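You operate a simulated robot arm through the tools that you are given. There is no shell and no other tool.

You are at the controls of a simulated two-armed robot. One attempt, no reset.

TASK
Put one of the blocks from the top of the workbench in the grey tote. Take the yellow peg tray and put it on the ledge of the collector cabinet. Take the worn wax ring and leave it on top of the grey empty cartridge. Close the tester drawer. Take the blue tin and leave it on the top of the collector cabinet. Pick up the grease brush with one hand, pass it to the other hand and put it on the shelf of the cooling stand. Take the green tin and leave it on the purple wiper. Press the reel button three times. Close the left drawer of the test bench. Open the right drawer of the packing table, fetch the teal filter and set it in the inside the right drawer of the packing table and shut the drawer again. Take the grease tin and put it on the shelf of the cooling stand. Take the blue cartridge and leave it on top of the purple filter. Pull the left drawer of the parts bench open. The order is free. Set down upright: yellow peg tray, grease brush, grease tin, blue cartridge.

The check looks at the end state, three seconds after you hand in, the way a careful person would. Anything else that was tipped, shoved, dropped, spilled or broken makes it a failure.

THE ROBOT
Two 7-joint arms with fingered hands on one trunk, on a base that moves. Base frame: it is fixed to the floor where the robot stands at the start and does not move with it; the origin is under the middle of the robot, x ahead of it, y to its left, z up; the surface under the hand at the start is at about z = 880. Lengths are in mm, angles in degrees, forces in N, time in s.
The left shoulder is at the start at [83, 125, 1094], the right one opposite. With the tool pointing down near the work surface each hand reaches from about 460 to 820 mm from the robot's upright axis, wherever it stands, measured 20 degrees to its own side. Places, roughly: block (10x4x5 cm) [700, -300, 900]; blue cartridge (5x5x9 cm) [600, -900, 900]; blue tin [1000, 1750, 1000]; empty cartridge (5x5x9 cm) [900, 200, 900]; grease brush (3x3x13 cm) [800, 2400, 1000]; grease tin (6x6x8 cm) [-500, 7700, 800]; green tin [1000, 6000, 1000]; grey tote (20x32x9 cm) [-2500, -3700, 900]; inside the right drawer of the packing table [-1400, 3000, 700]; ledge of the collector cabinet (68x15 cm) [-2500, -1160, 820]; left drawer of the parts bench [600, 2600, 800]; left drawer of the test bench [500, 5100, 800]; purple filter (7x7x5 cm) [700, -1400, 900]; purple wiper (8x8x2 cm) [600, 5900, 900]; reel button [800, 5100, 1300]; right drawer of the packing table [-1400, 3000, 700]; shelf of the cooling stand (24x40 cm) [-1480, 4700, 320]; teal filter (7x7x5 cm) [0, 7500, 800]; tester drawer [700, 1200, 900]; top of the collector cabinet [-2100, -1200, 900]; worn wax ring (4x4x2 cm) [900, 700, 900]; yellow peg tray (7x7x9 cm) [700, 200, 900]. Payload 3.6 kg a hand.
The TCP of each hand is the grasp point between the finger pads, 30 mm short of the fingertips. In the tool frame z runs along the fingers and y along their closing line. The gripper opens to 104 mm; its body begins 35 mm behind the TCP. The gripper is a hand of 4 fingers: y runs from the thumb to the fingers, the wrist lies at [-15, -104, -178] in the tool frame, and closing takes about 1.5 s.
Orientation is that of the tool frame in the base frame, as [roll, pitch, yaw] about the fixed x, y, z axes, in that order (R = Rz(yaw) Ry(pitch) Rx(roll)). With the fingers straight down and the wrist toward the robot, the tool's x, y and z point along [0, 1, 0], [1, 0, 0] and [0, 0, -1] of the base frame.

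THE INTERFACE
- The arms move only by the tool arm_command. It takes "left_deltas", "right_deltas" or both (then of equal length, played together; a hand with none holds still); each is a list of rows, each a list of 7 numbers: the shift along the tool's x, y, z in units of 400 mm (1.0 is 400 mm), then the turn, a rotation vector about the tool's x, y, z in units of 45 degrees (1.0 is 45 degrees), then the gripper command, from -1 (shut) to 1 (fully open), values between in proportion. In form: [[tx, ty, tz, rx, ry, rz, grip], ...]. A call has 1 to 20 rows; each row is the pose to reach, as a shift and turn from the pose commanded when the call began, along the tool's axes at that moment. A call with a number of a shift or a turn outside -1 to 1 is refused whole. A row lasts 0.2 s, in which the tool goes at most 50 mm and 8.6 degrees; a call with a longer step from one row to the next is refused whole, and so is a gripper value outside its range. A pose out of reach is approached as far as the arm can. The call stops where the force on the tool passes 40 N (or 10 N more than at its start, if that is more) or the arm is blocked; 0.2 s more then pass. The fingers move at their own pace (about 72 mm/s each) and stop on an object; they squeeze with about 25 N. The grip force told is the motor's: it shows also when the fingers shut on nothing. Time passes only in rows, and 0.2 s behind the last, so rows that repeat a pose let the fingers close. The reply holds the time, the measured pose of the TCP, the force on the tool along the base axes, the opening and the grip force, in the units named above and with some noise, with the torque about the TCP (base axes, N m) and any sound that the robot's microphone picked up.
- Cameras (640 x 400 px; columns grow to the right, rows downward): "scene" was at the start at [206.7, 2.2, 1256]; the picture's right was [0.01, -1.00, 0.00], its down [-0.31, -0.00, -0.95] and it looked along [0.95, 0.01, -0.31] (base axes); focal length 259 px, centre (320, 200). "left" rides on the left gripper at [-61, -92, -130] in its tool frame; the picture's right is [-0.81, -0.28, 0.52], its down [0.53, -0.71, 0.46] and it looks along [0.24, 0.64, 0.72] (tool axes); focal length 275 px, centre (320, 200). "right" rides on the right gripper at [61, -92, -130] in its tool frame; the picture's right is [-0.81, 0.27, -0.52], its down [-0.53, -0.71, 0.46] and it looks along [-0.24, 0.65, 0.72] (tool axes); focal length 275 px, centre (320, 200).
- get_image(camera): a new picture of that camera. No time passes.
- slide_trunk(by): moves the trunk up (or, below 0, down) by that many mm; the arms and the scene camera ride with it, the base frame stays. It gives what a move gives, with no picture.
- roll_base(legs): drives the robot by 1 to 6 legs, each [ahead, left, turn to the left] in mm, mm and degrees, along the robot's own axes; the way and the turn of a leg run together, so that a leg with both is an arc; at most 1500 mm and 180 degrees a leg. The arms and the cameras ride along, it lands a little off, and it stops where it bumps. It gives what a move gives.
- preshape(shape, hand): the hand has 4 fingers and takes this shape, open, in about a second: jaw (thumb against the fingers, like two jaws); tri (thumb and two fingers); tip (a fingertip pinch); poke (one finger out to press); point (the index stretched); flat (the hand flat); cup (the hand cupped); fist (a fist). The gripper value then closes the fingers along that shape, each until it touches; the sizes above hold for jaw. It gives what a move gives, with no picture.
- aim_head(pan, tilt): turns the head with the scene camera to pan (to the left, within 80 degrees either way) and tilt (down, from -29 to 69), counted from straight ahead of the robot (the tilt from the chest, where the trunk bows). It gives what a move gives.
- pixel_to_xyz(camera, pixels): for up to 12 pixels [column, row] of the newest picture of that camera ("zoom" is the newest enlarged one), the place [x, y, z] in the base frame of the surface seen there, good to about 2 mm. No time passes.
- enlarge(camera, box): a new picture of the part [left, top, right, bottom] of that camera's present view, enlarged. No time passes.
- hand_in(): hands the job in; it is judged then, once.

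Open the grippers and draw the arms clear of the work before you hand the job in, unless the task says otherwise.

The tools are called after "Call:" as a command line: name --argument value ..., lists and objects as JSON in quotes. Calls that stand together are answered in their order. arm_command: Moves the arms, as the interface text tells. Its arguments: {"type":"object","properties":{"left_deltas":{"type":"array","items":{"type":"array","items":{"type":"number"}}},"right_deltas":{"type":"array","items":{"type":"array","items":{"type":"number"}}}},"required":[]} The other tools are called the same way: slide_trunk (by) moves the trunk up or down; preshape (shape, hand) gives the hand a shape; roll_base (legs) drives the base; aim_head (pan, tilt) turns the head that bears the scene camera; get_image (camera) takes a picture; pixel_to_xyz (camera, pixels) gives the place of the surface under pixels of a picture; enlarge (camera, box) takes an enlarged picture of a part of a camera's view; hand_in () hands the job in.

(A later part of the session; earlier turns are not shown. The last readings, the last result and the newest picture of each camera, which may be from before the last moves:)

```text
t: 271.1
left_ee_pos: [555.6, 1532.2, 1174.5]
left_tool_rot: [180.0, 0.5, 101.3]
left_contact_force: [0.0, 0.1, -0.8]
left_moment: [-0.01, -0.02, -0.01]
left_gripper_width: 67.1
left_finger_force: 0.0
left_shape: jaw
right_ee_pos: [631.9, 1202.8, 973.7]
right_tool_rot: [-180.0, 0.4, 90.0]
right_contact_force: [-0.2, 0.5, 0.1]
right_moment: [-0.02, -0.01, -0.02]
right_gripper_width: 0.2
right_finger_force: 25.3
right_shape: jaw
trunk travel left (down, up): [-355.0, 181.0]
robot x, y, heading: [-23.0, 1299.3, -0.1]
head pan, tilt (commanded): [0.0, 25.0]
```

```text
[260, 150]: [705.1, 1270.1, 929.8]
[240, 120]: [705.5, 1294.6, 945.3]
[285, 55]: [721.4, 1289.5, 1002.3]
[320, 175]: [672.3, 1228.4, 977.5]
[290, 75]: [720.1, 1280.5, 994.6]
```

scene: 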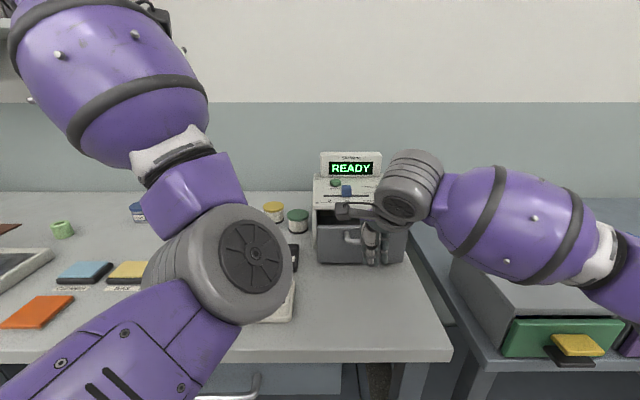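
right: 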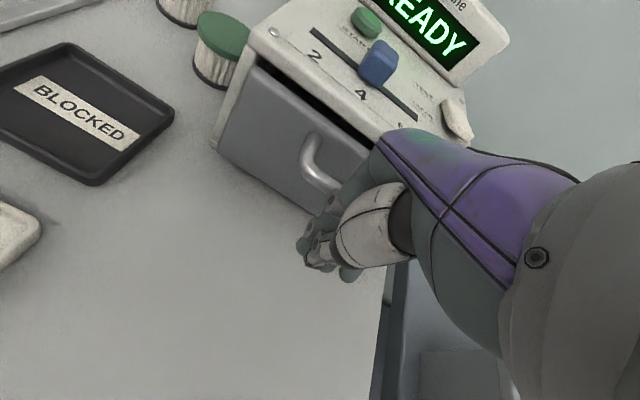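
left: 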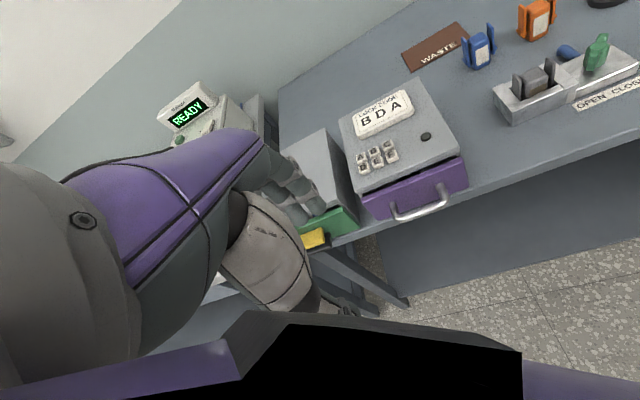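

Front is at 705, body front at 720. I continue in 2–3 mm steps.

Call:
arm_command --right_deltas '[[0, 0.007, 0, 0, 0, 0, -1], [0, 0.014, 0, 0, 0, 0, -1], [0, 0.021, 0, 0, 0, 0, -1], [0, 0.028, 0, 0, 0, 0, -1], [0, 0.033, 0, 0, 0, 0, -1]]'

Call:
get_image --camera "right"

Call:
pixel_to_xyz --camera "right" --pixels '[[260, 150], [240, 120], [270, 45], [320, 175], [280, 60]]'

```text
t: 272.3
left_ee_pos: [552.3, 1531.9, 1176.3]
left_tool_rot: [179.9, 0.5, 101.4]
left_contact_force: [0.5, -0.3, 0.4]
left_moment: [0.03, -0.04, 0.0]
left_gripper_width: 67.2
left_finger_force: 0.0
left_shape: jaw
right_ee_pos: [643.4, 1201.6, 976.0]
right_tool_rot: [-180.0, 0.3, 89.9]
right_contact_force: [-16.5, -2.6, 4.8]
right_moment: [-0.08, -0.15, -0.25]
right_gripper_width: 0.0
right_finger_force: 25.2
right_shape: jaw
trunk travel left (down, up): [-355.0, 181.0]
robot x, y, heading: [-23.4, 1299.7, 0.0]
head pan, tilt (commanded): [0.0, 25.0]
```

```text
taken
```

right: 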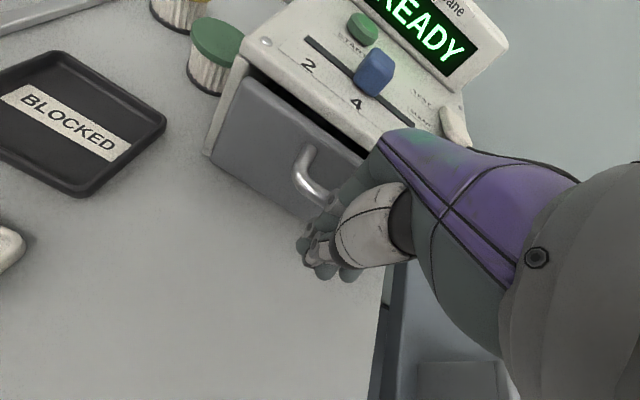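

```text
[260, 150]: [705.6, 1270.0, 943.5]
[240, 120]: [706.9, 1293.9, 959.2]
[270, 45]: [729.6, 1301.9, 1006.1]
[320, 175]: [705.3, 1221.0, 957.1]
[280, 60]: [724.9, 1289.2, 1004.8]
```

The force rises to 16 N with the front at 706, so the drawer is shut. I retreat the hand back and up.

Call:
arm_command --right_deltas '[[0, -0.06, 0, 0, 0, 0, -1], [0, -0.16, 0, 0, 0, 0, -1], [0, -0.26, -0.03, 0, 0, 0, -1], [0, -0.35, -0.1, 0, 0, 0, -0.2], [0, -0.4, -0.2, 0, 0, 0, 0.3], [0, -0.4, -0.3, 0, 0, 0, 0.6], [0, -0.4, -0.4, 0, 0, 0, 0.6], [0, -0.4, -0.5, 0, 0, 0, 0.6], [0, -0.4, -0.55, 0, 0, 0, 0.6]]'

Call:
get_image --camera "scene"

```text
t: 274.3
left_ee_pos: [555.2, 1531.4, 1174.9]
left_tool_rot: [180.0, 0.5, 101.3]
left_contact_force: [-0.2, 0.4, 0.0]
left_moment: [0.0, 0.02, 0.02]
left_gripper_width: 67.5
left_finger_force: 0.1
left_shape: jaw
right_ee_pos: [486.0, 1204.1, 1196.1]
right_tool_rot: [-180.0, 0.4, 89.9]
right_contact_force: [0.1, 0.4, 0.0]
right_moment: [-0.03, -0.01, 0.02]
right_gripper_width: 83.1
right_finger_force: 0.1
right_shape: jaw
trunk travel left (down, up): [-355.0, 181.0]
robot x, y, heading: [-22.2, 1297.9, -0.0]
head pan, tilt (commanded): [0.0, 25.0]
```

```text
taken
```

scene: 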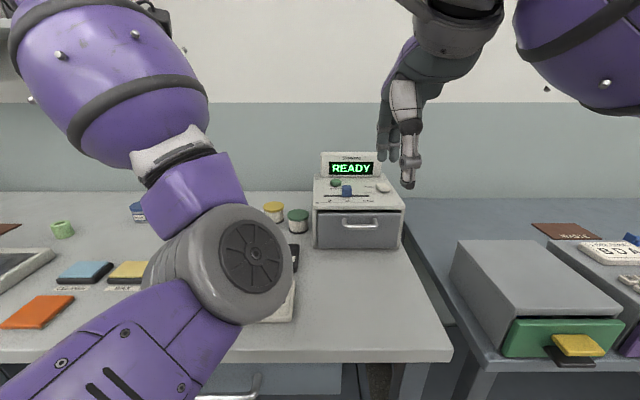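

The tester drawer is closed. Before going on I swing the left hand out to the left to bring its elbow outward again.

Call:
arm_command --left_deltas '[[0.1, -0.03, 0, 0, 0, -0.05, 0.3], [0.2, -0.06, 0, 0, 0, -0.1, 0.3], [0.3, -0.1, 0, 0, 0, -0.15, 0.3], [0.4, -0.14, 0, 0, 0, -0.2, 0.3], [0.5, -0.18, 0, 0, 0, -0.25, 0.3], [0.55, -0.22, 0, 0, 0, -0.3, 0.3], [0.55, -0.22, 0, 0, 0, -0.3, 0.3]]'

Call:
get_image --camera "scene"

```text
t: 275.9
left_ee_pos: [427.2, 1730.1, 1174.0]
left_tool_rot: [-179.9, 0.5, 114.7]
left_contact_force: [-0.3, 0.2, -1.0]
left_moment: [0.02, 0.02, 0.01]
left_gripper_width: 67.1
left_finger_force: 0.1
left_shape: jaw
right_ee_pos: [485.3, 1204.4, 1194.2]
right_tool_rot: [-179.9, 0.2, 89.9]
right_contact_force: [1.0, 0.8, 0.9]
right_moment: [0.02, 0.04, -0.01]
right_gripper_width: 83.0
right_finger_force: 0.0
right_shape: jaw
trunk travel left (down, up): [-355.0, 181.0]
robot x, y, heading: [-20.3, 1296.5, -0.4]
head pan, tilt (commanded): [0.0, 25.0]
```

```text
taken
```

scene: 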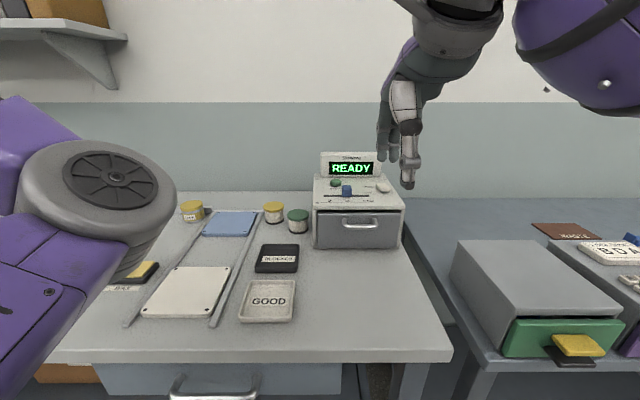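

The elbow swung out. I bring the left hand partway back and see where the elbow settles.

Call:
arm_command --left_deltas '[[-0.1, 0.02, 0, 0, 0, 0.05, 0.3], [-0.2, 0.04, 0, 0, 0, 0.1, 0.3], [-0.3, 0.06, 0, 0, 0, 0.2, 0.3], [-0.4, 0.06, 0, 0, 0, 0.3, 0.3], [-0.4, 0.06, 0, 0, 0, 0.3, 0.3]]'

Call:
get_image --camera "scene"

```text
t: 277.1
left_ee_pos: [515.8, 1597.7, 1176.4]
left_tool_rot: [180.0, 0.4, 101.3]
left_contact_force: [-0.2, -0.4, 0.9]
left_moment: [0.03, -0.01, 0.0]
left_gripper_width: 67.3
left_finger_force: 0.0
left_shape: jaw
right_ee_pos: [486.0, 1203.8, 1194.1]
right_tool_rot: [-179.8, 0.3, 89.9]
right_contact_force: [0.3, 0.7, -0.9]
right_moment: [-0.03, 0.02, -0.02]
right_gripper_width: 82.9
right_finger_force: 0.0
right_shape: jaw
trunk travel left (down, up): [-355.0, 181.0]
robot x, y, heading: [-22.0, 1300.3, -0.2]
head pan, tilt (commanded): [0.0, 25.0]
```

```text
taken
```

scene: 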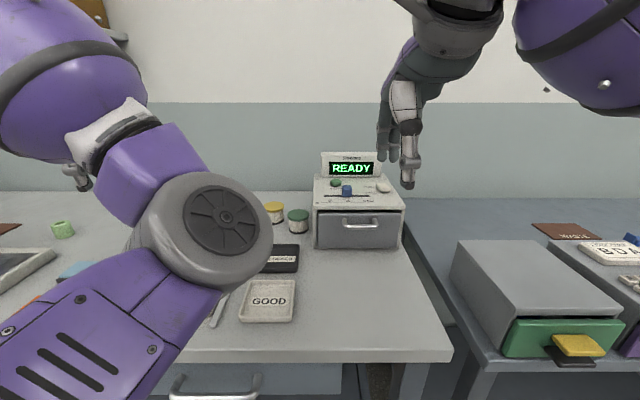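

I keep the left arm out to the side for a free view, back off 250 mm and slide left ~480 mm to find the blue tin.

Call:
arm_command --left_deltas '[[0.1, -0.02, 0, 0, 0, -0.05, 0.3], [0.2, -0.04, 0, 0, 0, -0.1, 0.3], [0.3, -0.06, 0, 0, 0, -0.15, 0.3], [0.4, -0.08, 0, 0, 0, -0.2, 0.3], [0.45, -0.12, 0, 0, 0, -0.25, 0.3]]'

Call:
roll_base --legs '[[-250, 0, 0], [0, 480, 0]]'

Call:
aim_head --pan 0 --tilt 15

Call:
get_image --camera "scene"

```text
t: 278.3
left_ee_pos: [431.3, 1764.8, 1173.6]
left_tool_rot: [180.0, 0.5, 112.5]
left_contact_force: [-0.1, -0.2, -0.3]
left_moment: [0.0, 0.0, 0.01]
left_gripper_width: 67.2
left_finger_force: 0.0
left_shape: jaw
right_ee_pos: [486.7, 1203.3, 1195.2]
right_tool_rot: [-179.9, 0.2, 89.9]
right_contact_force: [-0.4, 0.7, -0.1]
right_moment: [-0.01, 0.02, -0.04]
right_gripper_width: 82.9
right_finger_force: 0.0
right_shape: jaw
trunk travel left (down, up): [-355.0, 181.0]
robot x, y, heading: [-23.2, 1297.1, -0.2]
head pan, tilt (commanded): [0.0, 25.0]
```

```text
t: 284.3
left_ee_pos: [177.2, 2234.3, 1173.4]
left_tool_rot: [180.0, 0.5, 112.7]
left_contact_force: [0.4, -0.2, 0.1]
left_moment: [0.01, 0.01, 0.0]
left_gripper_width: 67.2
left_finger_force: 0.1
left_shape: jaw
right_ee_pos: [234.3, 1673.9, 1195.0]
right_tool_rot: [180.0, 0.4, 90.1]
right_contact_force: [-0.3, -0.8, -0.5]
right_moment: [-0.02, 0.01, -0.02]
right_gripper_width: 83.1
right_finger_force: 0.1
right_shape: jaw
trunk travel left (down, up): [-355.0, 181.0]
robot x, y, heading: [-276.3, 1770.2, 0.1]
head pan, tilt (commanded): [0.0, 25.0]
```

```text
t: 285.0
left_ee_pos: [178.3, 2233.6, 1175.0]
left_tool_rot: [-179.8, 0.4, 112.9]
left_contact_force: [-0.2, 0.0, -1.4]
left_moment: [0.0, -0.01, 0.01]
left_gripper_width: 67.1
left_finger_force: 0.0
left_shape: jaw
right_ee_pos: [233.9, 1674.1, 1194.0]
right_tool_rot: [-179.9, 0.4, 90.1]
right_contact_force: [-0.2, -0.8, -0.4]
right_moment: [-0.01, 0.01, -0.05]
right_gripper_width: 83.0
right_finger_force: 0.0
right_shape: jaw
trunk travel left (down, up): [-355.0, 181.0]
robot x, y, heading: [-275.0, 1769.4, 0.2]
head pan, tilt (commanded): [0.0, 15.0]
```

```text
taken
```

scene: 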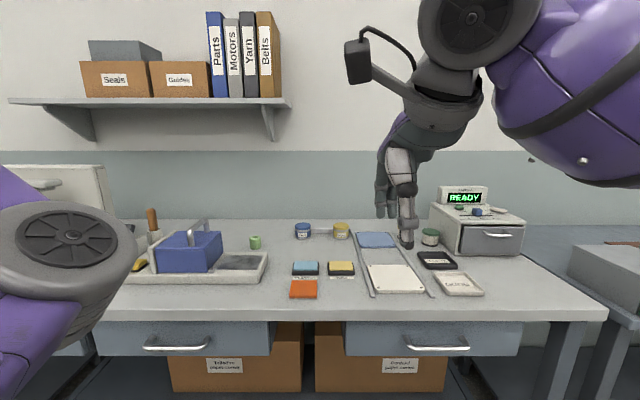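

The blue tin is at (303,230) beside a yellow one. I zoom and measure it, the bar behind, and the bench drawers.

Call:
enlarge --camera "scene" --box '[240, 200, 400, 300]'

Call:
pixel_to_xyz --camera "zoom" --pixels '[[252, 95], [252, 112], [252, 135], [225, 100], [280, 100], [252, 150], [330, 125], [402, 112], [60, 165], [560, 160], [480, 200], [200, 180]]'

Call:
pixel_to_xyz --camera "scene" --pixels '[[185, 338], [430, 338], [176, 347], [300, 320], [153, 215], [190, 235], [150, 265], [20, 230], [205, 275], [60, 190]]'

```text
4.00 times, centred on (320, 250) of scene
```

zoom: 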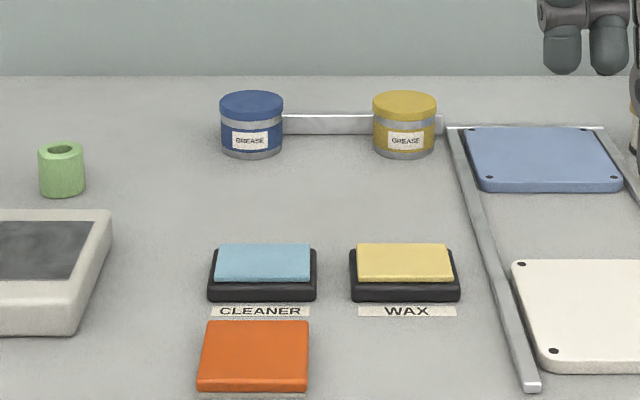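

```text
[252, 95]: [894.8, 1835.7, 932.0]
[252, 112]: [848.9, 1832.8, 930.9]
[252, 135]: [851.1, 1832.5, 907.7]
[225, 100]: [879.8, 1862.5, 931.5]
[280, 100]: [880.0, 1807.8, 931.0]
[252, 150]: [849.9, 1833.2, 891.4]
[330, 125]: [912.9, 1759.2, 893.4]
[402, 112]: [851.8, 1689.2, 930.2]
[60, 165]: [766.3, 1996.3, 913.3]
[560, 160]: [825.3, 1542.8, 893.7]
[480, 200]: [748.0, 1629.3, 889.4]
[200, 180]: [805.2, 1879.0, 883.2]
```

```text
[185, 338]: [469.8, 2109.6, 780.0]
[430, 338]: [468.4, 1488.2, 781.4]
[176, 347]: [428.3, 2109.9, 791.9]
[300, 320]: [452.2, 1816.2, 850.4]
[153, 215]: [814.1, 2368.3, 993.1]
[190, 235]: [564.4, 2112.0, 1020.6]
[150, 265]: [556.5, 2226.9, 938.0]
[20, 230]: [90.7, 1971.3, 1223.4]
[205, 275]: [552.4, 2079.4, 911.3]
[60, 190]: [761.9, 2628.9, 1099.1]
```

The blue tin is centred near (879,1834), top 931, bench 883. I drive to about (120,1900) to take it with the right hand.

Call:
roll_base --legs '[[300, 131, -0.2], [95, 0, 0]]'

Call:
get_image --camera "scene"

Call:
get_image --camera "right"

```text
t: 288.0
left_ee_pos: [582.2, 2363.7, 1174.2]
left_tool_rot: [-179.9, 0.5, 112.5]
left_contact_force: [0.1, 0.8, 0.4]
left_moment: [0.02, 0.0, -0.01]
left_gripper_width: 67.5
left_finger_force: 0.1
left_shape: jaw
right_ee_pos: [635.3, 1802.5, 1195.7]
right_tool_rot: [-179.9, 0.3, 89.8]
right_contact_force: [0.1, 0.0, -0.5]
right_moment: [0.02, 0.02, 0.0]
right_gripper_width: 83.2
right_finger_force: 0.0
right_shape: jaw
trunk travel left (down, up): [-355.0, 181.0]
robot x, y, heading: [125.8, 1897.5, -0.2]
head pan, tilt (commanded): [0.0, 15.0]
```

```text
taken
```

scene: 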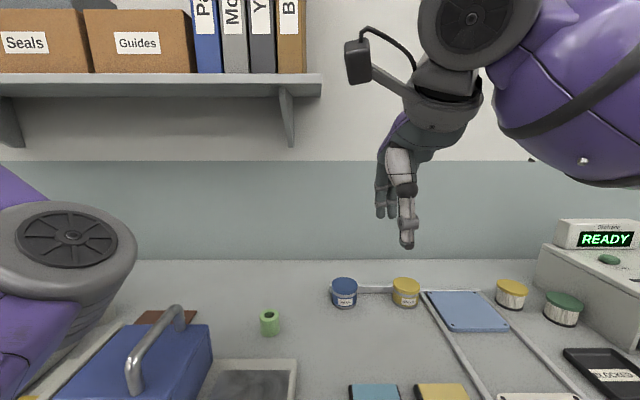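

```text
taken
```

right: 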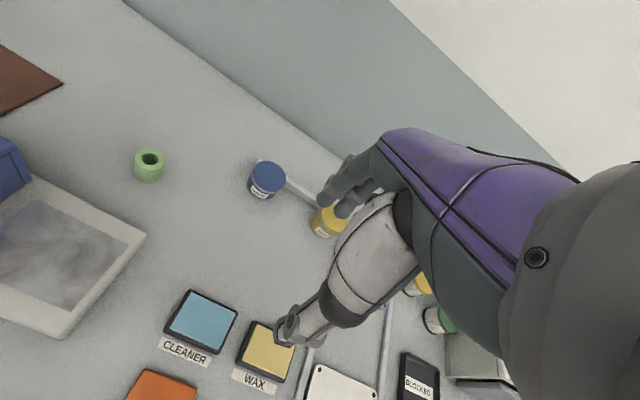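

I measure the tin's lid and the bar from both cameras.

Call:
pixel_to_xyz --camera "right" --pixels '[[267, 174], [252, 174], [283, 174], [267, 163], [267, 186], [300, 192], [330, 215]]'

Call:
pixel_to_xyz --camera "scene" --pixels '[[344, 285], [333, 285], [355, 285], [344, 279], [344, 291], [375, 290], [360, 320], [390, 240]]'

```text
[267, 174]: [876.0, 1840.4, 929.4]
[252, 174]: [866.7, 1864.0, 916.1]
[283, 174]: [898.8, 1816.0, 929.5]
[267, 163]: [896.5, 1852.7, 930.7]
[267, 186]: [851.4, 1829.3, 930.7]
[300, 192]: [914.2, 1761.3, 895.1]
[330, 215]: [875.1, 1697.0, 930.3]
```

```text
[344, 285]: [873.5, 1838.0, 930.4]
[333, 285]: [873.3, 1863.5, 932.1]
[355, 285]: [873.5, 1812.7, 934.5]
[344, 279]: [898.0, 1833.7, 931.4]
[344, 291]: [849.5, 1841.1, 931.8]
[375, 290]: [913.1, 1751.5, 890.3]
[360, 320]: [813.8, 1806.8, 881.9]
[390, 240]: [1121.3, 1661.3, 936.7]
```

Tin centre is (876,1838). I move the right hand over it (yaw 100°, wide open), down to z≈1000.

Call:
arm_command --right_deltas '[[0.013, 0.086, 0.03, 0, 0, -0.032, 0.9], [0.026, 0.172, 0.07, 0, 0, -0.065, 0.9], [0.039, 0.258, 0.13, 0, 0, -0.097, 0.9], [0.052, 0.344, 0.2, 0, 0, -0.13, 0.9], [0.065, 0.43, 0.28, 0, 0, -0.162, 0.9], [0.078, 0.516, 0.37, 0, 0, -0.195, 0.9], [0.091, 0.602, 0.45, 0, 0, -0.227, 0.9], [0.091, 0.602, 0.489, 0, 0, -0.227, 0.9], [0.091, 0.602, 0.489, 0, 0, -0.227, 0.9]]'

Call:
get_image --camera "right"

Call:
get_image --camera "scene"

```text
t: 290.0
left_ee_pos: [582.4, 2363.5, 1173.1]
left_tool_rot: [-180.0, 0.5, 112.5]
left_contact_force: [0.8, 1.0, 0.4]
left_moment: [0.03, 0.0, 0.02]
left_gripper_width: 67.3
left_finger_force: 0.0
left_shape: jaw
right_ee_pos: [875.9, 1838.5, 997.5]
right_tool_rot: [-179.8, 0.3, 99.9]
right_contact_force: [0.4, -0.3, 0.6]
right_moment: [0.0, 0.0, -0.03]
right_gripper_width: 99.0
right_finger_force: 0.0
right_shape: jaw
trunk travel left (down, up): [-355.0, 181.0]
robot x, y, heading: [127.1, 1897.1, -0.4]
head pan, tilt (commanded): [0.0, 15.0]
```

```text
taken
```

right: 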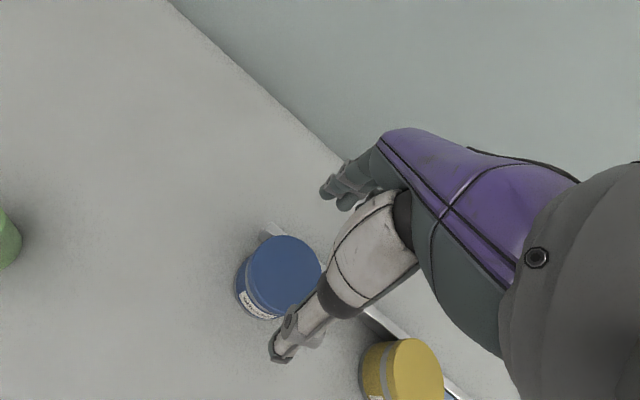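

```text
taken
```

scene: 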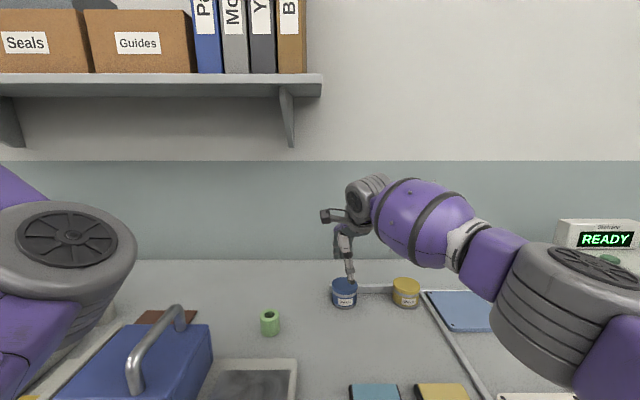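

Aligned with the lid centre. A low bar (top ≈895) runs behind the tin, so I stop at z≈931 (fingertips ≈901) and close.

Call:
arm_command --right_deltas '[[0, 0, 0.07, 0, 0, 0, 0.9], [0, 0, 0.13, 0, 0, 0, 0.9], [0, 0, 0.166, 0, 0, 0, 0.9], [0, 0, 0.166, 0, 0, 0, 0.2], [0, 0, 0.166, 0, 0, 0, -1], [0, 0, 0.166, 0, 0, 0, -1], [0, 0, 0.166, 0, 0, 0, -1], [0, 0, 0.166, 0, 0, 0, -1], [0, 0, 0.166, 0, 0, 0, -1], [0, 0, 0.166, 0, 0, 0, -1]]'

Call:
get_image --camera "right"

```text
t: 292.2
left_ee_pos: [582.3, 2363.2, 1174.9]
left_tool_rot: [-179.9, 0.6, 112.5]
left_contact_force: [-0.7, -0.2, 0.3]
left_moment: [0.03, 0.01, 0.01]
left_gripper_width: 67.3
left_finger_force: 0.1
left_shape: jaw
right_ee_pos: [876.2, 1837.3, 933.0]
right_tool_rot: [-180.0, 0.3, 100.0]
right_contact_force: [-1.4, 0.0, 3.1]
right_moment: [0.03, 0.06, 0.01]
right_gripper_width: 56.3
right_finger_force: 24.9
right_shape: jaw
trunk travel left (down, up): [-355.0, 181.0]
robot x, y, heading: [125.6, 1896.2, -0.2]
head pan, tilt (commanded): [0.0, 15.0]
```

```text
taken
```

right: 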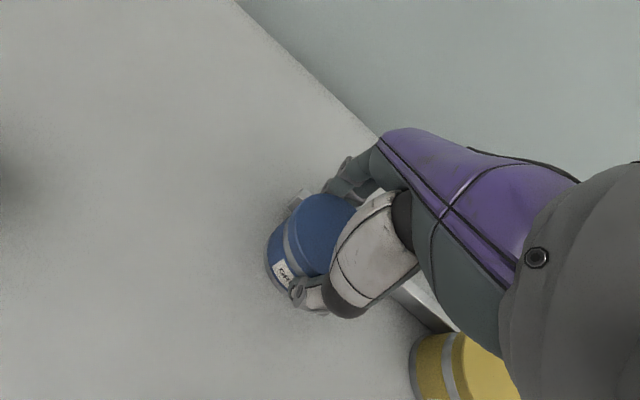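

Gripped at 56 mm. I lift the tin straight up and check.

Call:
arm_command --right_deltas '[[0, 0, -0.03, 0, 0, 0, -1], [0, 0, -0.09, 0, 0, 0, -1], [0, 0, -0.17, 0, 0, 0, -1], [0, -0.03, -0.27, 0, 0, 0, -1], [0, -0.1, -0.36, 0, 0, 0, -1], [0, -0.18, -0.44, 0, 0, 0, -1], [0, -0.26, -0.52, 0, 0, 0, -1], [0, -0.35, -0.55, 0, 0, 0, -1], [0, -0.35, -0.55, 0, 0, 0, -1]]'

Call:
get_image --camera "right"

Call:
get_image --camera "scene"

```text
t: 294.2
left_ee_pos: [584.4, 2364.1, 1174.2]
left_tool_rot: [-179.8, 0.5, 112.6]
left_contact_force: [-1.0, -0.3, -0.5]
left_moment: [0.0, -0.02, 0.02]
left_gripper_width: 67.3
left_finger_force: 0.1
left_shape: jaw
right_ee_pos: [739.3, 1812.7, 1152.6]
right_tool_rot: [-179.8, 0.4, 100.0]
right_contact_force: [-0.1, 0.7, -1.4]
right_moment: [-0.02, 0.05, -0.02]
right_gripper_width: 52.3
right_finger_force: 25.4
right_shape: jaw
trunk travel left (down, up): [-355.0, 181.0]
robot x, y, heading: [127.1, 1895.6, 0.1]
head pan, tilt (commanded): [0.0, 15.0]
```

```text
taken
```

right: 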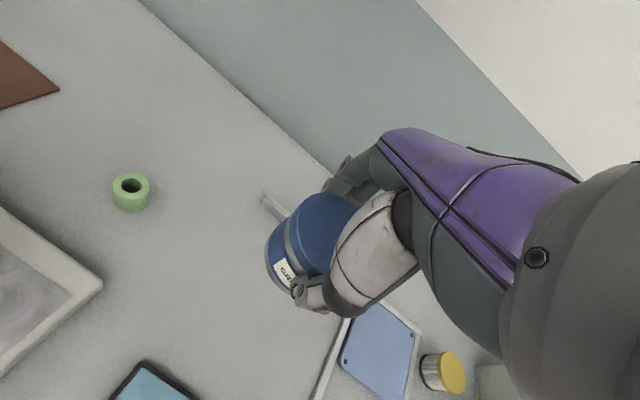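

```text
taken
```

scene: 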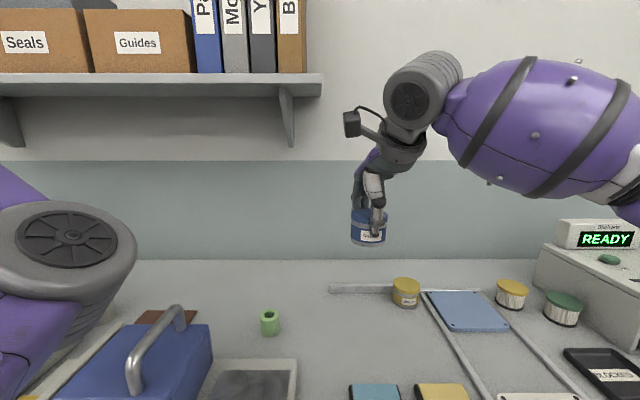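

The tin is secure. I back off 700 mm and drive south along the aisle to y≈-1350, then turn to face the collector cabinet.

Call:
roll_base --legs '[[-700, 0, 0], [0, -1500, 0], [0, -1500, 0], [0, -250, 0]]'

Call:
roll_base --legs '[[0, 0, 90], [0, 0, 90]]'

Call:
aim_head --pan 0 --tilt 20

Call:
get_image --camera "scene"

```text
t: 326.2
left_ee_pos: [-92.0, -902.0, 1174.1]
left_tool_rot: [-179.8, 0.6, 112.5]
left_contact_force: [-0.2, -0.2, 0.1]
left_moment: [0.0, 0.02, 0.0]
left_gripper_width: 67.3
left_finger_force: 0.1
left_shape: jaw
right_ee_pos: [66.6, -1450.1, 1153.1]
right_tool_rot: [-179.8, 0.3, 100.2]
right_contact_force: [0.1, 0.1, -1.8]
right_moment: [0.0, 0.02, -0.01]
right_gripper_width: 52.3
right_finger_force: 24.7
right_shape: jaw
trunk travel left (down, up): [-355.0, 181.0]
robot x, y, heading: [-546.6, -1365.6, -0.1]
head pan, tilt (commanded): [0.0, 15.0]
```

```text
t: 334.2
left_ee_pos: [-1016.7, -1816.5, 1174.4]
left_tool_rot: [-180.0, 0.5, -69.5]
left_contact_force: [0.3, -0.6, 0.4]
left_moment: [0.04, -0.01, 0.01]
left_gripper_width: 67.4
left_finger_force: 0.0
left_shape: jaw
right_ee_pos: [-1153.9, -1261.4, 1152.8]
right_tool_rot: [-179.8, 0.3, -82.0]
right_contact_force: [0.3, -0.3, -1.8]
right_moment: [0.01, 0.0, 0.0]
right_gripper_width: 51.9
right_finger_force: 24.8
right_shape: jaw
trunk travel left (down, up): [-355.0, 181.0]
robot x, y, heading: [-544.9, -1367.3, 177.7]
head pan, tilt (commanded): [0.0, 15.0]
```

```text
t: 334.8
left_ee_pos: [-1017.2, -1816.7, 1173.5]
left_tool_rot: [-179.9, 0.5, -69.5]
left_contact_force: [0.3, -0.6, 0.4]
left_moment: [-0.02, 0.01, 0.0]
left_gripper_width: 67.3
left_finger_force: 0.1
left_shape: jaw
right_ee_pos: [-1154.4, -1259.9, 1153.3]
right_tool_rot: [-179.7, 0.3, -81.9]
right_contact_force: [0.8, 0.2, -1.2]
right_moment: [-0.02, -0.03, 0.0]
right_gripper_width: 51.9
right_finger_force: 25.1
right_shape: jaw
trunk travel left (down, up): [-355.0, 181.0]
robot x, y, heading: [-550.0, -1366.4, 177.9]
head pan, tilt (commanded): [0.0, 20.0]
```

```text
taken
```

scene: 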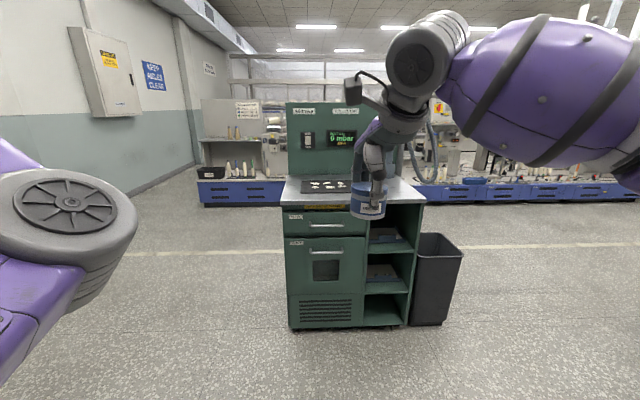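

The cabinet is straight ahead with a dark pad on its top at (325,187). I zoom in and measure.

Call:
enlarge --camera "scene" --box '[260, 90, 460, 230]'

Call:
pixel_to_xyz --camera "scene" --pixels '[[290, 200], [415, 195], [325, 187], [345, 182], [392, 185], [405, 192], [310, 180], [290, 180], [340, 130], [300, 205], [345, 195]]'

```text
2.86 times, centred on (360, 160) of scene
```

zoom: 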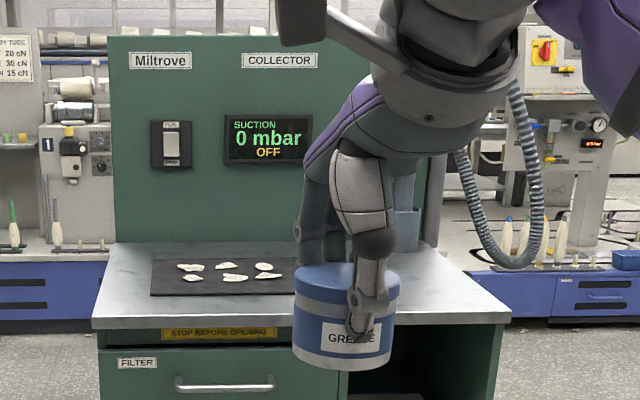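

```text
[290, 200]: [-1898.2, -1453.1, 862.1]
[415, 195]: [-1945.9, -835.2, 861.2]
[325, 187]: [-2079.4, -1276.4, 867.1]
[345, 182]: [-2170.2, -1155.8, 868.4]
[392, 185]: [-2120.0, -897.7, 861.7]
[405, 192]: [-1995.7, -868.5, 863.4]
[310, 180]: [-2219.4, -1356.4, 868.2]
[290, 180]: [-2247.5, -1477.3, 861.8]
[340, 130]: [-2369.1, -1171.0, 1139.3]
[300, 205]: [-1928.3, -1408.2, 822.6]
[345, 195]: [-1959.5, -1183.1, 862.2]
```

The top is at z≈862; the right part (y −1100…−850) is free. I drive to about (-1390,-1180) facing it.

Call:
roll_base --legs '[[846, -155, 2.1]]'

Call:
aim_head --pan -5 --tilt 28

Call:
get_image --camera "scene"

Call:
get_image --camera "right"

```text
t: 339.5
left_ee_pos: [-1856.4, -1671.5, 1174.1]
left_tool_rot: [-179.9, 0.4, -67.0]
left_contact_force: [0.0, 0.2, 0.2]
left_moment: [-0.02, 0.01, 0.03]
left_gripper_width: 67.2
left_finger_force: 0.0
left_shape: jaw
right_ee_pos: [-2017.4, -1122.2, 1153.2]
right_tool_rot: [-179.8, 0.3, -79.5]
right_contact_force: [0.4, 1.0, -1.6]
right_moment: [0.02, -0.05, 0.03]
right_gripper_width: 52.1
right_finger_force: 25.3
right_shape: jaw
trunk travel left (down, up): [-355.0, 181.0]
robot x, y, heading: [-1403.4, -1204.6, -179.8]
head pan, tilt (commanded): [0.0, 20.0]
```

```text
t: 340.2
left_ee_pos: [-1854.9, -1671.9, 1173.9]
left_tool_rot: [-179.9, 0.4, -67.0]
left_contact_force: [-0.3, -0.3, 0.8]
left_moment: [-0.01, -0.01, -0.05]
left_gripper_width: 67.5
left_finger_force: 0.0
left_shape: jaw
right_ee_pos: [-2018.0, -1122.1, 1154.1]
right_tool_rot: [-179.8, 0.3, -79.6]
right_contact_force: [-0.4, -0.3, -0.8]
right_moment: [0.02, -0.05, 0.0]
right_gripper_width: 52.1
right_finger_force: 25.0
right_shape: jaw
trunk travel left (down, up): [-355.0, 181.0]
robot x, y, heading: [-1405.6, -1201.3, -179.5]
head pan, tilt (commanded): [-5.0, 28.0]
```

```text
taken
```

scene: 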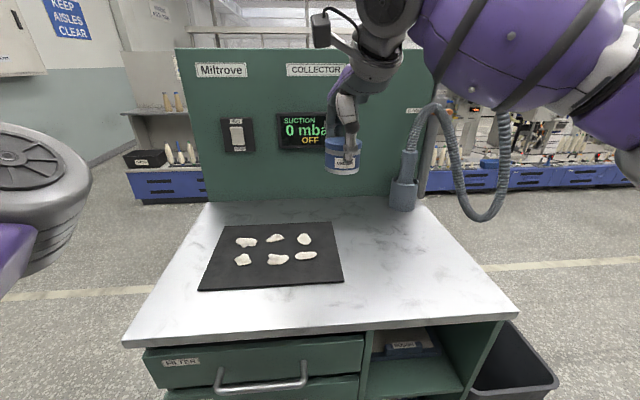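

```text
taken
```

right: 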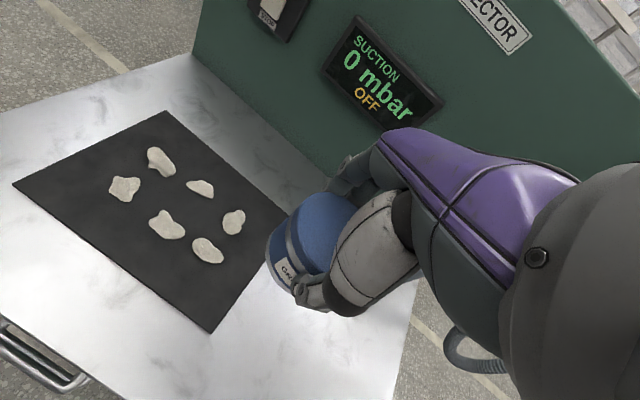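

I measure free spots on the right half of the top and the suction duct.

Call:
pixel_to_xyz --camera "scene" --pixels '[[390, 250], [400, 270], [403, 200], [430, 250], [340, 270], [380, 230], [420, 300], [403, 180]]'

```text
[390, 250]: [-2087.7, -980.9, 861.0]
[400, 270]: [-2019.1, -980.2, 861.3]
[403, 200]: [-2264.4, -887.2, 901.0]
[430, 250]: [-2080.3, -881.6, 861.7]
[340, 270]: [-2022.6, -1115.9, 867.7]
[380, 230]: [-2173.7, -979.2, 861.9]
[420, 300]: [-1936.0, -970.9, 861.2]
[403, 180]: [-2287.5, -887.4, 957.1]
```

I move over (-2060,-990) and lower to z≈950 (tin bottom about 40 mm above the top).

Call:
arm_command --right_deltas '[[-0.11, 0.015, 0, 0, 0, 0, -1], [-0.22, 0.03, 0, 0, 0, 0, -1], [-0.33, 0.045, 0, 0, 0, 0, -1], [-0.344, 0.045, 0.1, 0, 0, 0, -1], [-0.344, 0.045, 0.21, 0, 0, 0, -1], [-0.344, 0.045, 0.32, 0, 0, 0, -1], [-0.344, 0.045, 0.43, 0, 0, 0, -1], [-0.344, 0.045, 0.509, 0, 0, 0, -1], [-0.344, 0.045, 0.509, 0, 0, 0, -1]]'

Call:
get_image --camera "scene"

Call:
get_image --camera "right"

```text
t: 342.2
left_ee_pos: [-1855.8, -1671.4, 1174.4]
left_tool_rot: [-179.9, 0.5, -67.0]
left_contact_force: [-1.6, -0.3, 0.4]
left_moment: [0.02, 0.01, -0.02]
left_gripper_width: 67.3
left_finger_force: 0.1
left_shape: jaw
right_ee_pos: [-2062.5, -988.6, 949.9]
right_tool_rot: [-179.9, 0.2, -79.4]
right_contact_force: [-0.1, 0.3, -1.0]
right_moment: [0.0, -0.03, -0.01]
right_gripper_width: 52.0
right_finger_force: 25.3
right_shape: jaw
trunk travel left (down, up): [-355.0, 181.0]
robot x, y, heading: [-1409.9, -1201.3, -179.6]
head pan, tilt (commanded): [-5.0, 28.0]
```

```text
taken
```

scene: 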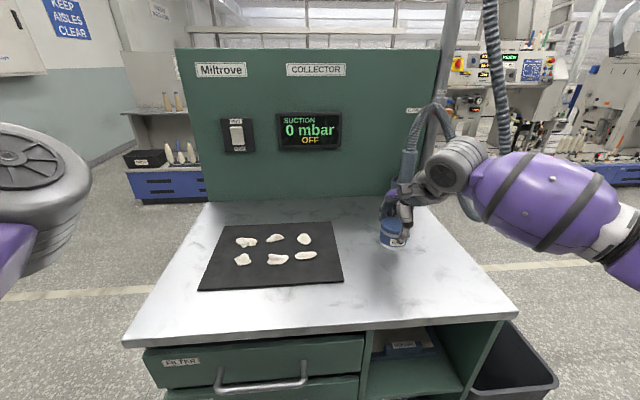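

```text
taken
```

right: 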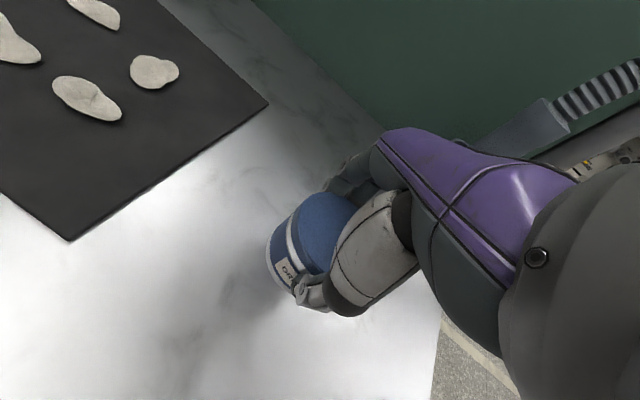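

Position is clear. I lower to ~917, then in small steps until it touches.

Call:
arm_command --right_deltas '[[0, 0, 0.05, 0, 0, 0, -1], [0, 0, 0.08, 0, 0, 0, -1], [0, 0, 0.087, 0, 0, 0, -1], [0, 0, 0.092, 0, 0, 0, -1], [0, 0, 0.096, 0, 0, 0, -1]]'

```text
t: 343.4
left_ee_pos: [-1855.5, -1669.6, 1174.5]
left_tool_rot: [-179.9, 0.5, -67.1]
left_contact_force: [0.3, 0.1, -0.6]
left_moment: [0.0, 0.02, 0.03]
left_gripper_width: 67.0
left_finger_force: 0.1
left_shape: jaw
right_ee_pos: [-2059.5, -988.7, 912.2]
right_tool_rot: [179.9, 0.2, -79.3]
right_contact_force: [-0.5, 0.7, 1.6]
right_moment: [0.0, 0.13, 0.02]
right_gripper_width: 51.7
right_finger_force: 24.8
right_shape: jaw
trunk travel left (down, up): [-355.0, 181.0]
robot x, y, heading: [-1405.5, -1202.2, -179.8]
head pan, tilt (commanded): [-5.0, 28.0]
```

The force turned from −1.5 to +1.6 N: contact. I lower 1 mm more, open, and rise.

Call:
arm_command --right_deltas '[[0, 0, 0.003, 0, 0, 0, -1], [0, 0, 0.003, 0, 0, 0, 0.4], [0, 0, 0.003, 0, 0, 0, 0.9], [0, 0, 0.003, 0, 0, 0, 0.9], [0, 0, 0.003, 0, 0, 0, 0.9], [0, 0, -0.05, 0, 0, 0, 0.9], [0, 0, -0.14, 0, 0, 0, 0.9], [0, 0, -0.25, 0, 0, 0, 0.9], [0, 0, -0.36, 0, 0, 0, 0.9], [0, 0, -0.47, 0, 0, 0, 0.9], [0, 0, -0.55, 0, 0, 0, 0.9]]'

Call:
get_image --camera "scene"

Call:
get_image --camera "right"

```text
t: 345.8
left_ee_pos: [-1854.9, -1671.6, 1173.3]
left_tool_rot: [-180.0, 0.4, -67.0]
left_contact_force: [-0.9, 0.3, 0.9]
left_moment: [-0.01, 0.0, 0.01]
left_gripper_width: 67.4
left_finger_force: 0.0
left_shape: jaw
right_ee_pos: [-2059.8, -991.9, 1131.7]
right_tool_rot: [-179.9, 0.3, -79.3]
right_contact_force: [0.0, -0.4, -0.3]
right_moment: [-0.01, -0.04, 0.03]
right_gripper_width: 99.1
right_finger_force: 0.0
right_shape: jaw
trunk travel left (down, up): [-355.0, 181.0]
robot x, y, heading: [-1406.8, -1201.6, -179.5]
head pan, tilt (commanded): [-5.0, 28.0]
```

```text
taken
```

scene: 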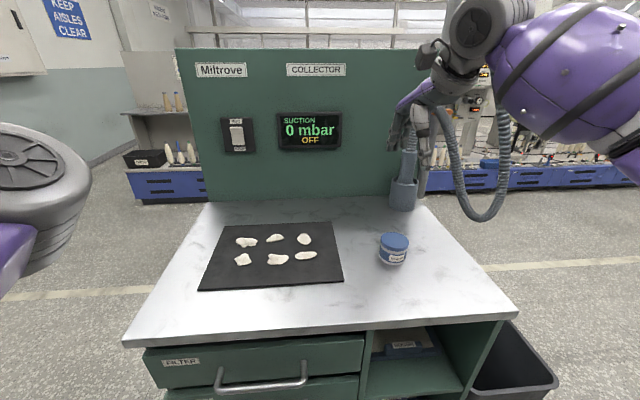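

```text
taken
```

right: 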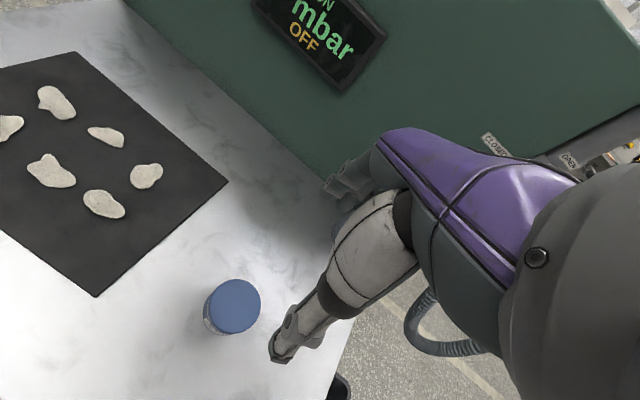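

The blue tin stands on the collector top. I back off, turn to face the benches and drive north along the aisle to the parts bench around y≈2500.

Call:
roll_base --legs '[[-600, 0, 0], [0, 0, -90], [0, 0, -90]]'

Call:
roll_base --legs '[[200, 0, 0], [0, 1500, 0], [0, 1500, 0], [0, 600, 0]]'

Call:
aim_head --pan 0 --tilt 18

Call:
get_image --camera "scene"

```text
t: 356.7
left_ee_pos: [-392.8, -698.4, 1174.1]
left_tool_rot: [-179.9, 0.5, 116.5]
left_contact_force: [-0.3, 0.2, -0.4]
left_moment: [0.04, -0.02, 0.0]
left_gripper_width: 67.3
left_finger_force: 0.0
left_shape: jaw
right_ee_pos: [-147.6, -1364.1, 1131.8]
right_tool_rot: [-179.7, 0.3, 104.0]
right_contact_force: [0.0, -0.1, 1.4]
right_moment: [0.01, 0.0, 0.0]
right_gripper_width: 98.6
right_finger_force: 0.0
right_shape: jaw
trunk travel left (down, up): [-355.0, 181.0]
robot x, y, heading: [-811.6, -1195.3, 3.8]
head pan, tilt (commanded): [-5.0, 28.0]
```

```text
t: 389.4
left_ee_pos: [-417.8, 2905.0, 1173.5]
left_tool_rot: [-179.9, 0.4, 116.4]
left_contact_force: [0.5, 0.8, 0.0]
left_moment: [-0.03, 0.01, -0.05]
left_gripper_width: 67.4
left_finger_force: 0.0
left_shape: jaw
right_ee_pos: [-173.0, 2239.2, 1132.1]
right_tool_rot: [-179.7, 0.4, 104.0]
right_contact_force: [-0.2, 0.3, 0.1]
right_moment: [-0.02, -0.02, -0.01]
right_gripper_width: 99.1
right_finger_force: 0.0
right_shape: jaw
trunk travel left (down, up): [-355.0, 181.0]
robot x, y, heading: [-838.3, 2409.4, 3.6]
head pan, tilt (commanded): [-5.0, 28.0]
```

```text
t: 390.1
left_ee_pos: [-418.6, 2905.6, 1173.4]
left_tool_rot: [-179.9, 0.6, 116.4]
left_contact_force: [0.8, 0.3, -0.3]
left_moment: [0.04, -0.02, 0.03]
left_gripper_width: 67.4
left_finger_force: 0.0
left_shape: jaw
right_ee_pos: [-172.7, 2238.9, 1130.7]
right_tool_rot: [-179.8, 0.3, 104.0]
right_contact_force: [0.2, -1.0, -0.3]
right_moment: [0.0, -0.01, -0.05]
right_gripper_width: 98.7
right_finger_force: 0.0
right_shape: jaw
trunk travel left (down, up): [-355.0, 181.0]
robot x, y, heading: [-839.8, 2410.4, 3.8]
head pan, tilt (commanded): [0.0, 18.0]
```

```text
taken
```

scene: 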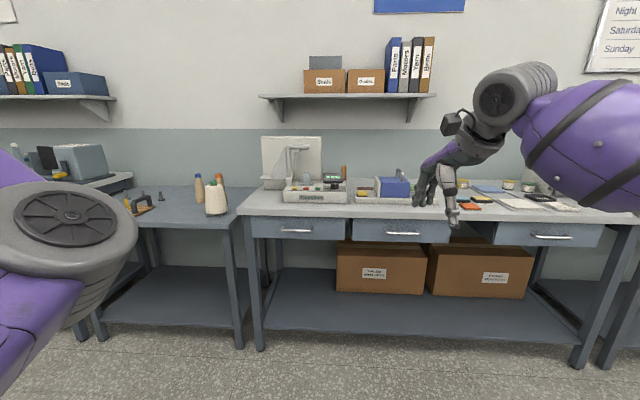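

The light bench has three drawers; the left one is at (298,228). I measure handles and the brush area.

Call:
pixel_to_xyz --camera "scene" --pixels '[[296, 229], [320, 233], [282, 231], [403, 233], [296, 221], [345, 173], [300, 165], [385, 185], [315, 190], [250, 205], [215, 195]]'

Call:
enlarge --camera "scene" --box '[230, 120, 430, 250]'

```text
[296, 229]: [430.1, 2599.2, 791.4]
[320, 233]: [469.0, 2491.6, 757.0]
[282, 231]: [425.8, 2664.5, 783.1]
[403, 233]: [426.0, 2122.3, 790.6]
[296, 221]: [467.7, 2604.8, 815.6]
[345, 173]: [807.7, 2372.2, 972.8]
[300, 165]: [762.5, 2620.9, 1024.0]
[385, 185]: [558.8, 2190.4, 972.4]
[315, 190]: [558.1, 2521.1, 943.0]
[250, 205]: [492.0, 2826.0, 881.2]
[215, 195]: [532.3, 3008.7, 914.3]
```

```text
3.08 times, centred on (330, 185) of scene
```

zoom: 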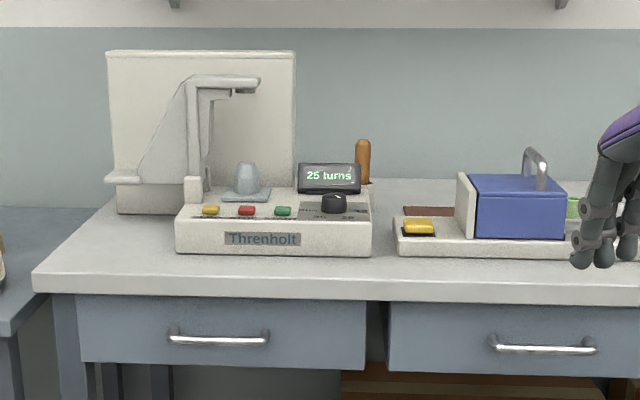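

The left drawer handle is a horizontal bar at about (428,2600,790). I pull the right hand in, then drive to about (-150,2750) to grasp it with a 45°-forward tilt.

Call:
arm_command --right_deltas '[[0, -0.1, 0, 0, 0, 0.05, 0.9], [0, -0.2, 0, 0, 0, 0.1, 0.9], [0, -0.3, 0, 0, 0, 0.2, 0.9], [0, -0.35, 0, 0, 0, 0.3, 0.9], [0, -0.35, 0, 0, 0, 0.3, 0.9]]'

Call:
roll_base --legs '[[640, 294, -3.8]]'

Call:
aim_head --pan -5 --tilt 35

Call:
get_image --camera "scene"

Call:
get_image --camera "right"

```text
t: 391.3
left_ee_pos: [-417.9, 2905.4, 1174.4]
left_tool_rot: [-179.9, 0.4, 116.4]
left_contact_force: [-0.1, -0.4, -0.4]
left_moment: [-0.01, 0.02, 0.01]
left_gripper_width: 67.2
left_finger_force: 0.1
left_shape: jaw
right_ee_pos: [-307.6, 2205.1, 1130.6]
right_tool_rot: [-180.0, 0.4, 90.4]
right_contact_force: [1.5, 1.2, -0.3]
right_moment: [0.03, -0.02, 0.02]
right_gripper_width: 98.9
right_finger_force: 0.0
right_shape: jaw
trunk travel left (down, up): [-355.0, 181.0]
robot x, y, heading: [-840.5, 2409.7, 3.7]
head pan, tilt (commanded): [0.0, 18.0]
```

```text
t: 395.2
left_ee_pos: [259.4, 3184.8, 1175.2]
left_tool_rot: [-179.9, 0.5, 112.5]
left_contact_force: [0.4, 0.2, -0.2]
left_moment: [-0.02, 0.04, 0.01]
left_gripper_width: 67.4
left_finger_force: 0.0
left_shape: jaw
right_ee_pos: [321.3, 2478.9, 1130.9]
right_tool_rot: [-179.9, 0.4, 86.5]
right_contact_force: [0.1, 0.3, 0.3]
right_moment: [-0.02, -0.01, 0.03]
right_gripper_width: 98.4
right_finger_force: 0.0
right_shape: jaw
trunk travel left (down, up): [-355.0, 181.0]
robot x, y, heading: [-197.5, 2721.9, -0.5]
head pan, tilt (commanded): [0.0, 18.0]
```

```text
t: 396.0
left_ee_pos: [258.2, 3185.7, 1175.4]
left_tool_rot: [-179.9, 0.5, 112.5]
left_contact_force: [0.5, 0.2, -0.5]
left_moment: [0.02, 0.0, 0.01]
left_gripper_width: 67.1
left_finger_force: 0.0
left_shape: jaw
right_ee_pos: [320.7, 2479.1, 1130.6]
right_tool_rot: [-179.9, 0.4, 86.4]
right_contact_force: [0.1, -0.1, -0.7]
right_moment: [0.0, -0.02, -0.01]
right_gripper_width: 98.6
right_finger_force: 0.0
right_shape: jaw
trunk travel left (down, up): [-355.0, 181.0]
robot x, y, heading: [-197.0, 2720.8, -0.1]
head pan, tilt (commanded): [-5.0, 35.0]
```

```text
taken
```

scene: 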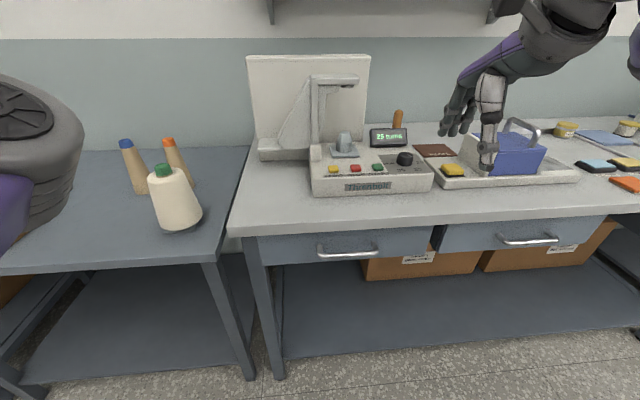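

```text
taken
```

right: 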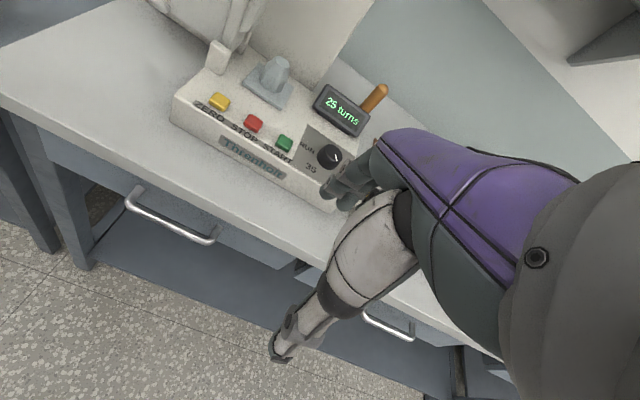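

I measure the handle bar precisely in both views.

Call:
pixel_to_xyz --camera "scene" --pixels '[[348, 256], [330, 257], [366, 254], [319, 247], [378, 246], [348, 243], [348, 234], [340, 215]]'

Call:
pixel_to_xyz --camera "right" --pixels '[[160, 221], [140, 207], [190, 237], [209, 243], [128, 200], [170, 226]]'

Call:
enlarge --camera "right" --box '[90, 160, 250, 260]'

```text
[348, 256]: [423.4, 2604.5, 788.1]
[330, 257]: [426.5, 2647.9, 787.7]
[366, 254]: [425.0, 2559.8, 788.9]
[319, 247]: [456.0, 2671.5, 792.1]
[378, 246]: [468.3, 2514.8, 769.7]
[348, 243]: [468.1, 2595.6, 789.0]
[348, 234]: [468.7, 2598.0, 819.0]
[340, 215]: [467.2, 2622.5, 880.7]
```

```text
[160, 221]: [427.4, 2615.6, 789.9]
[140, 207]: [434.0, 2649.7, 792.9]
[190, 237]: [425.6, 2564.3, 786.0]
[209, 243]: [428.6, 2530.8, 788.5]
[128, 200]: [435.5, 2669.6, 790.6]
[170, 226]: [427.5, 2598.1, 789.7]
```

```text
4.00 times, centred on (170, 210) of right
```

zoom: 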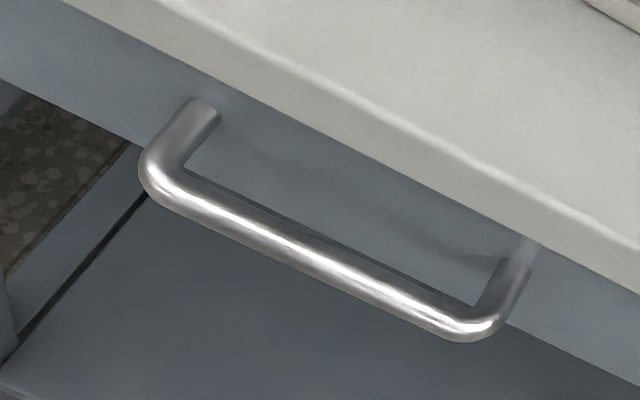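

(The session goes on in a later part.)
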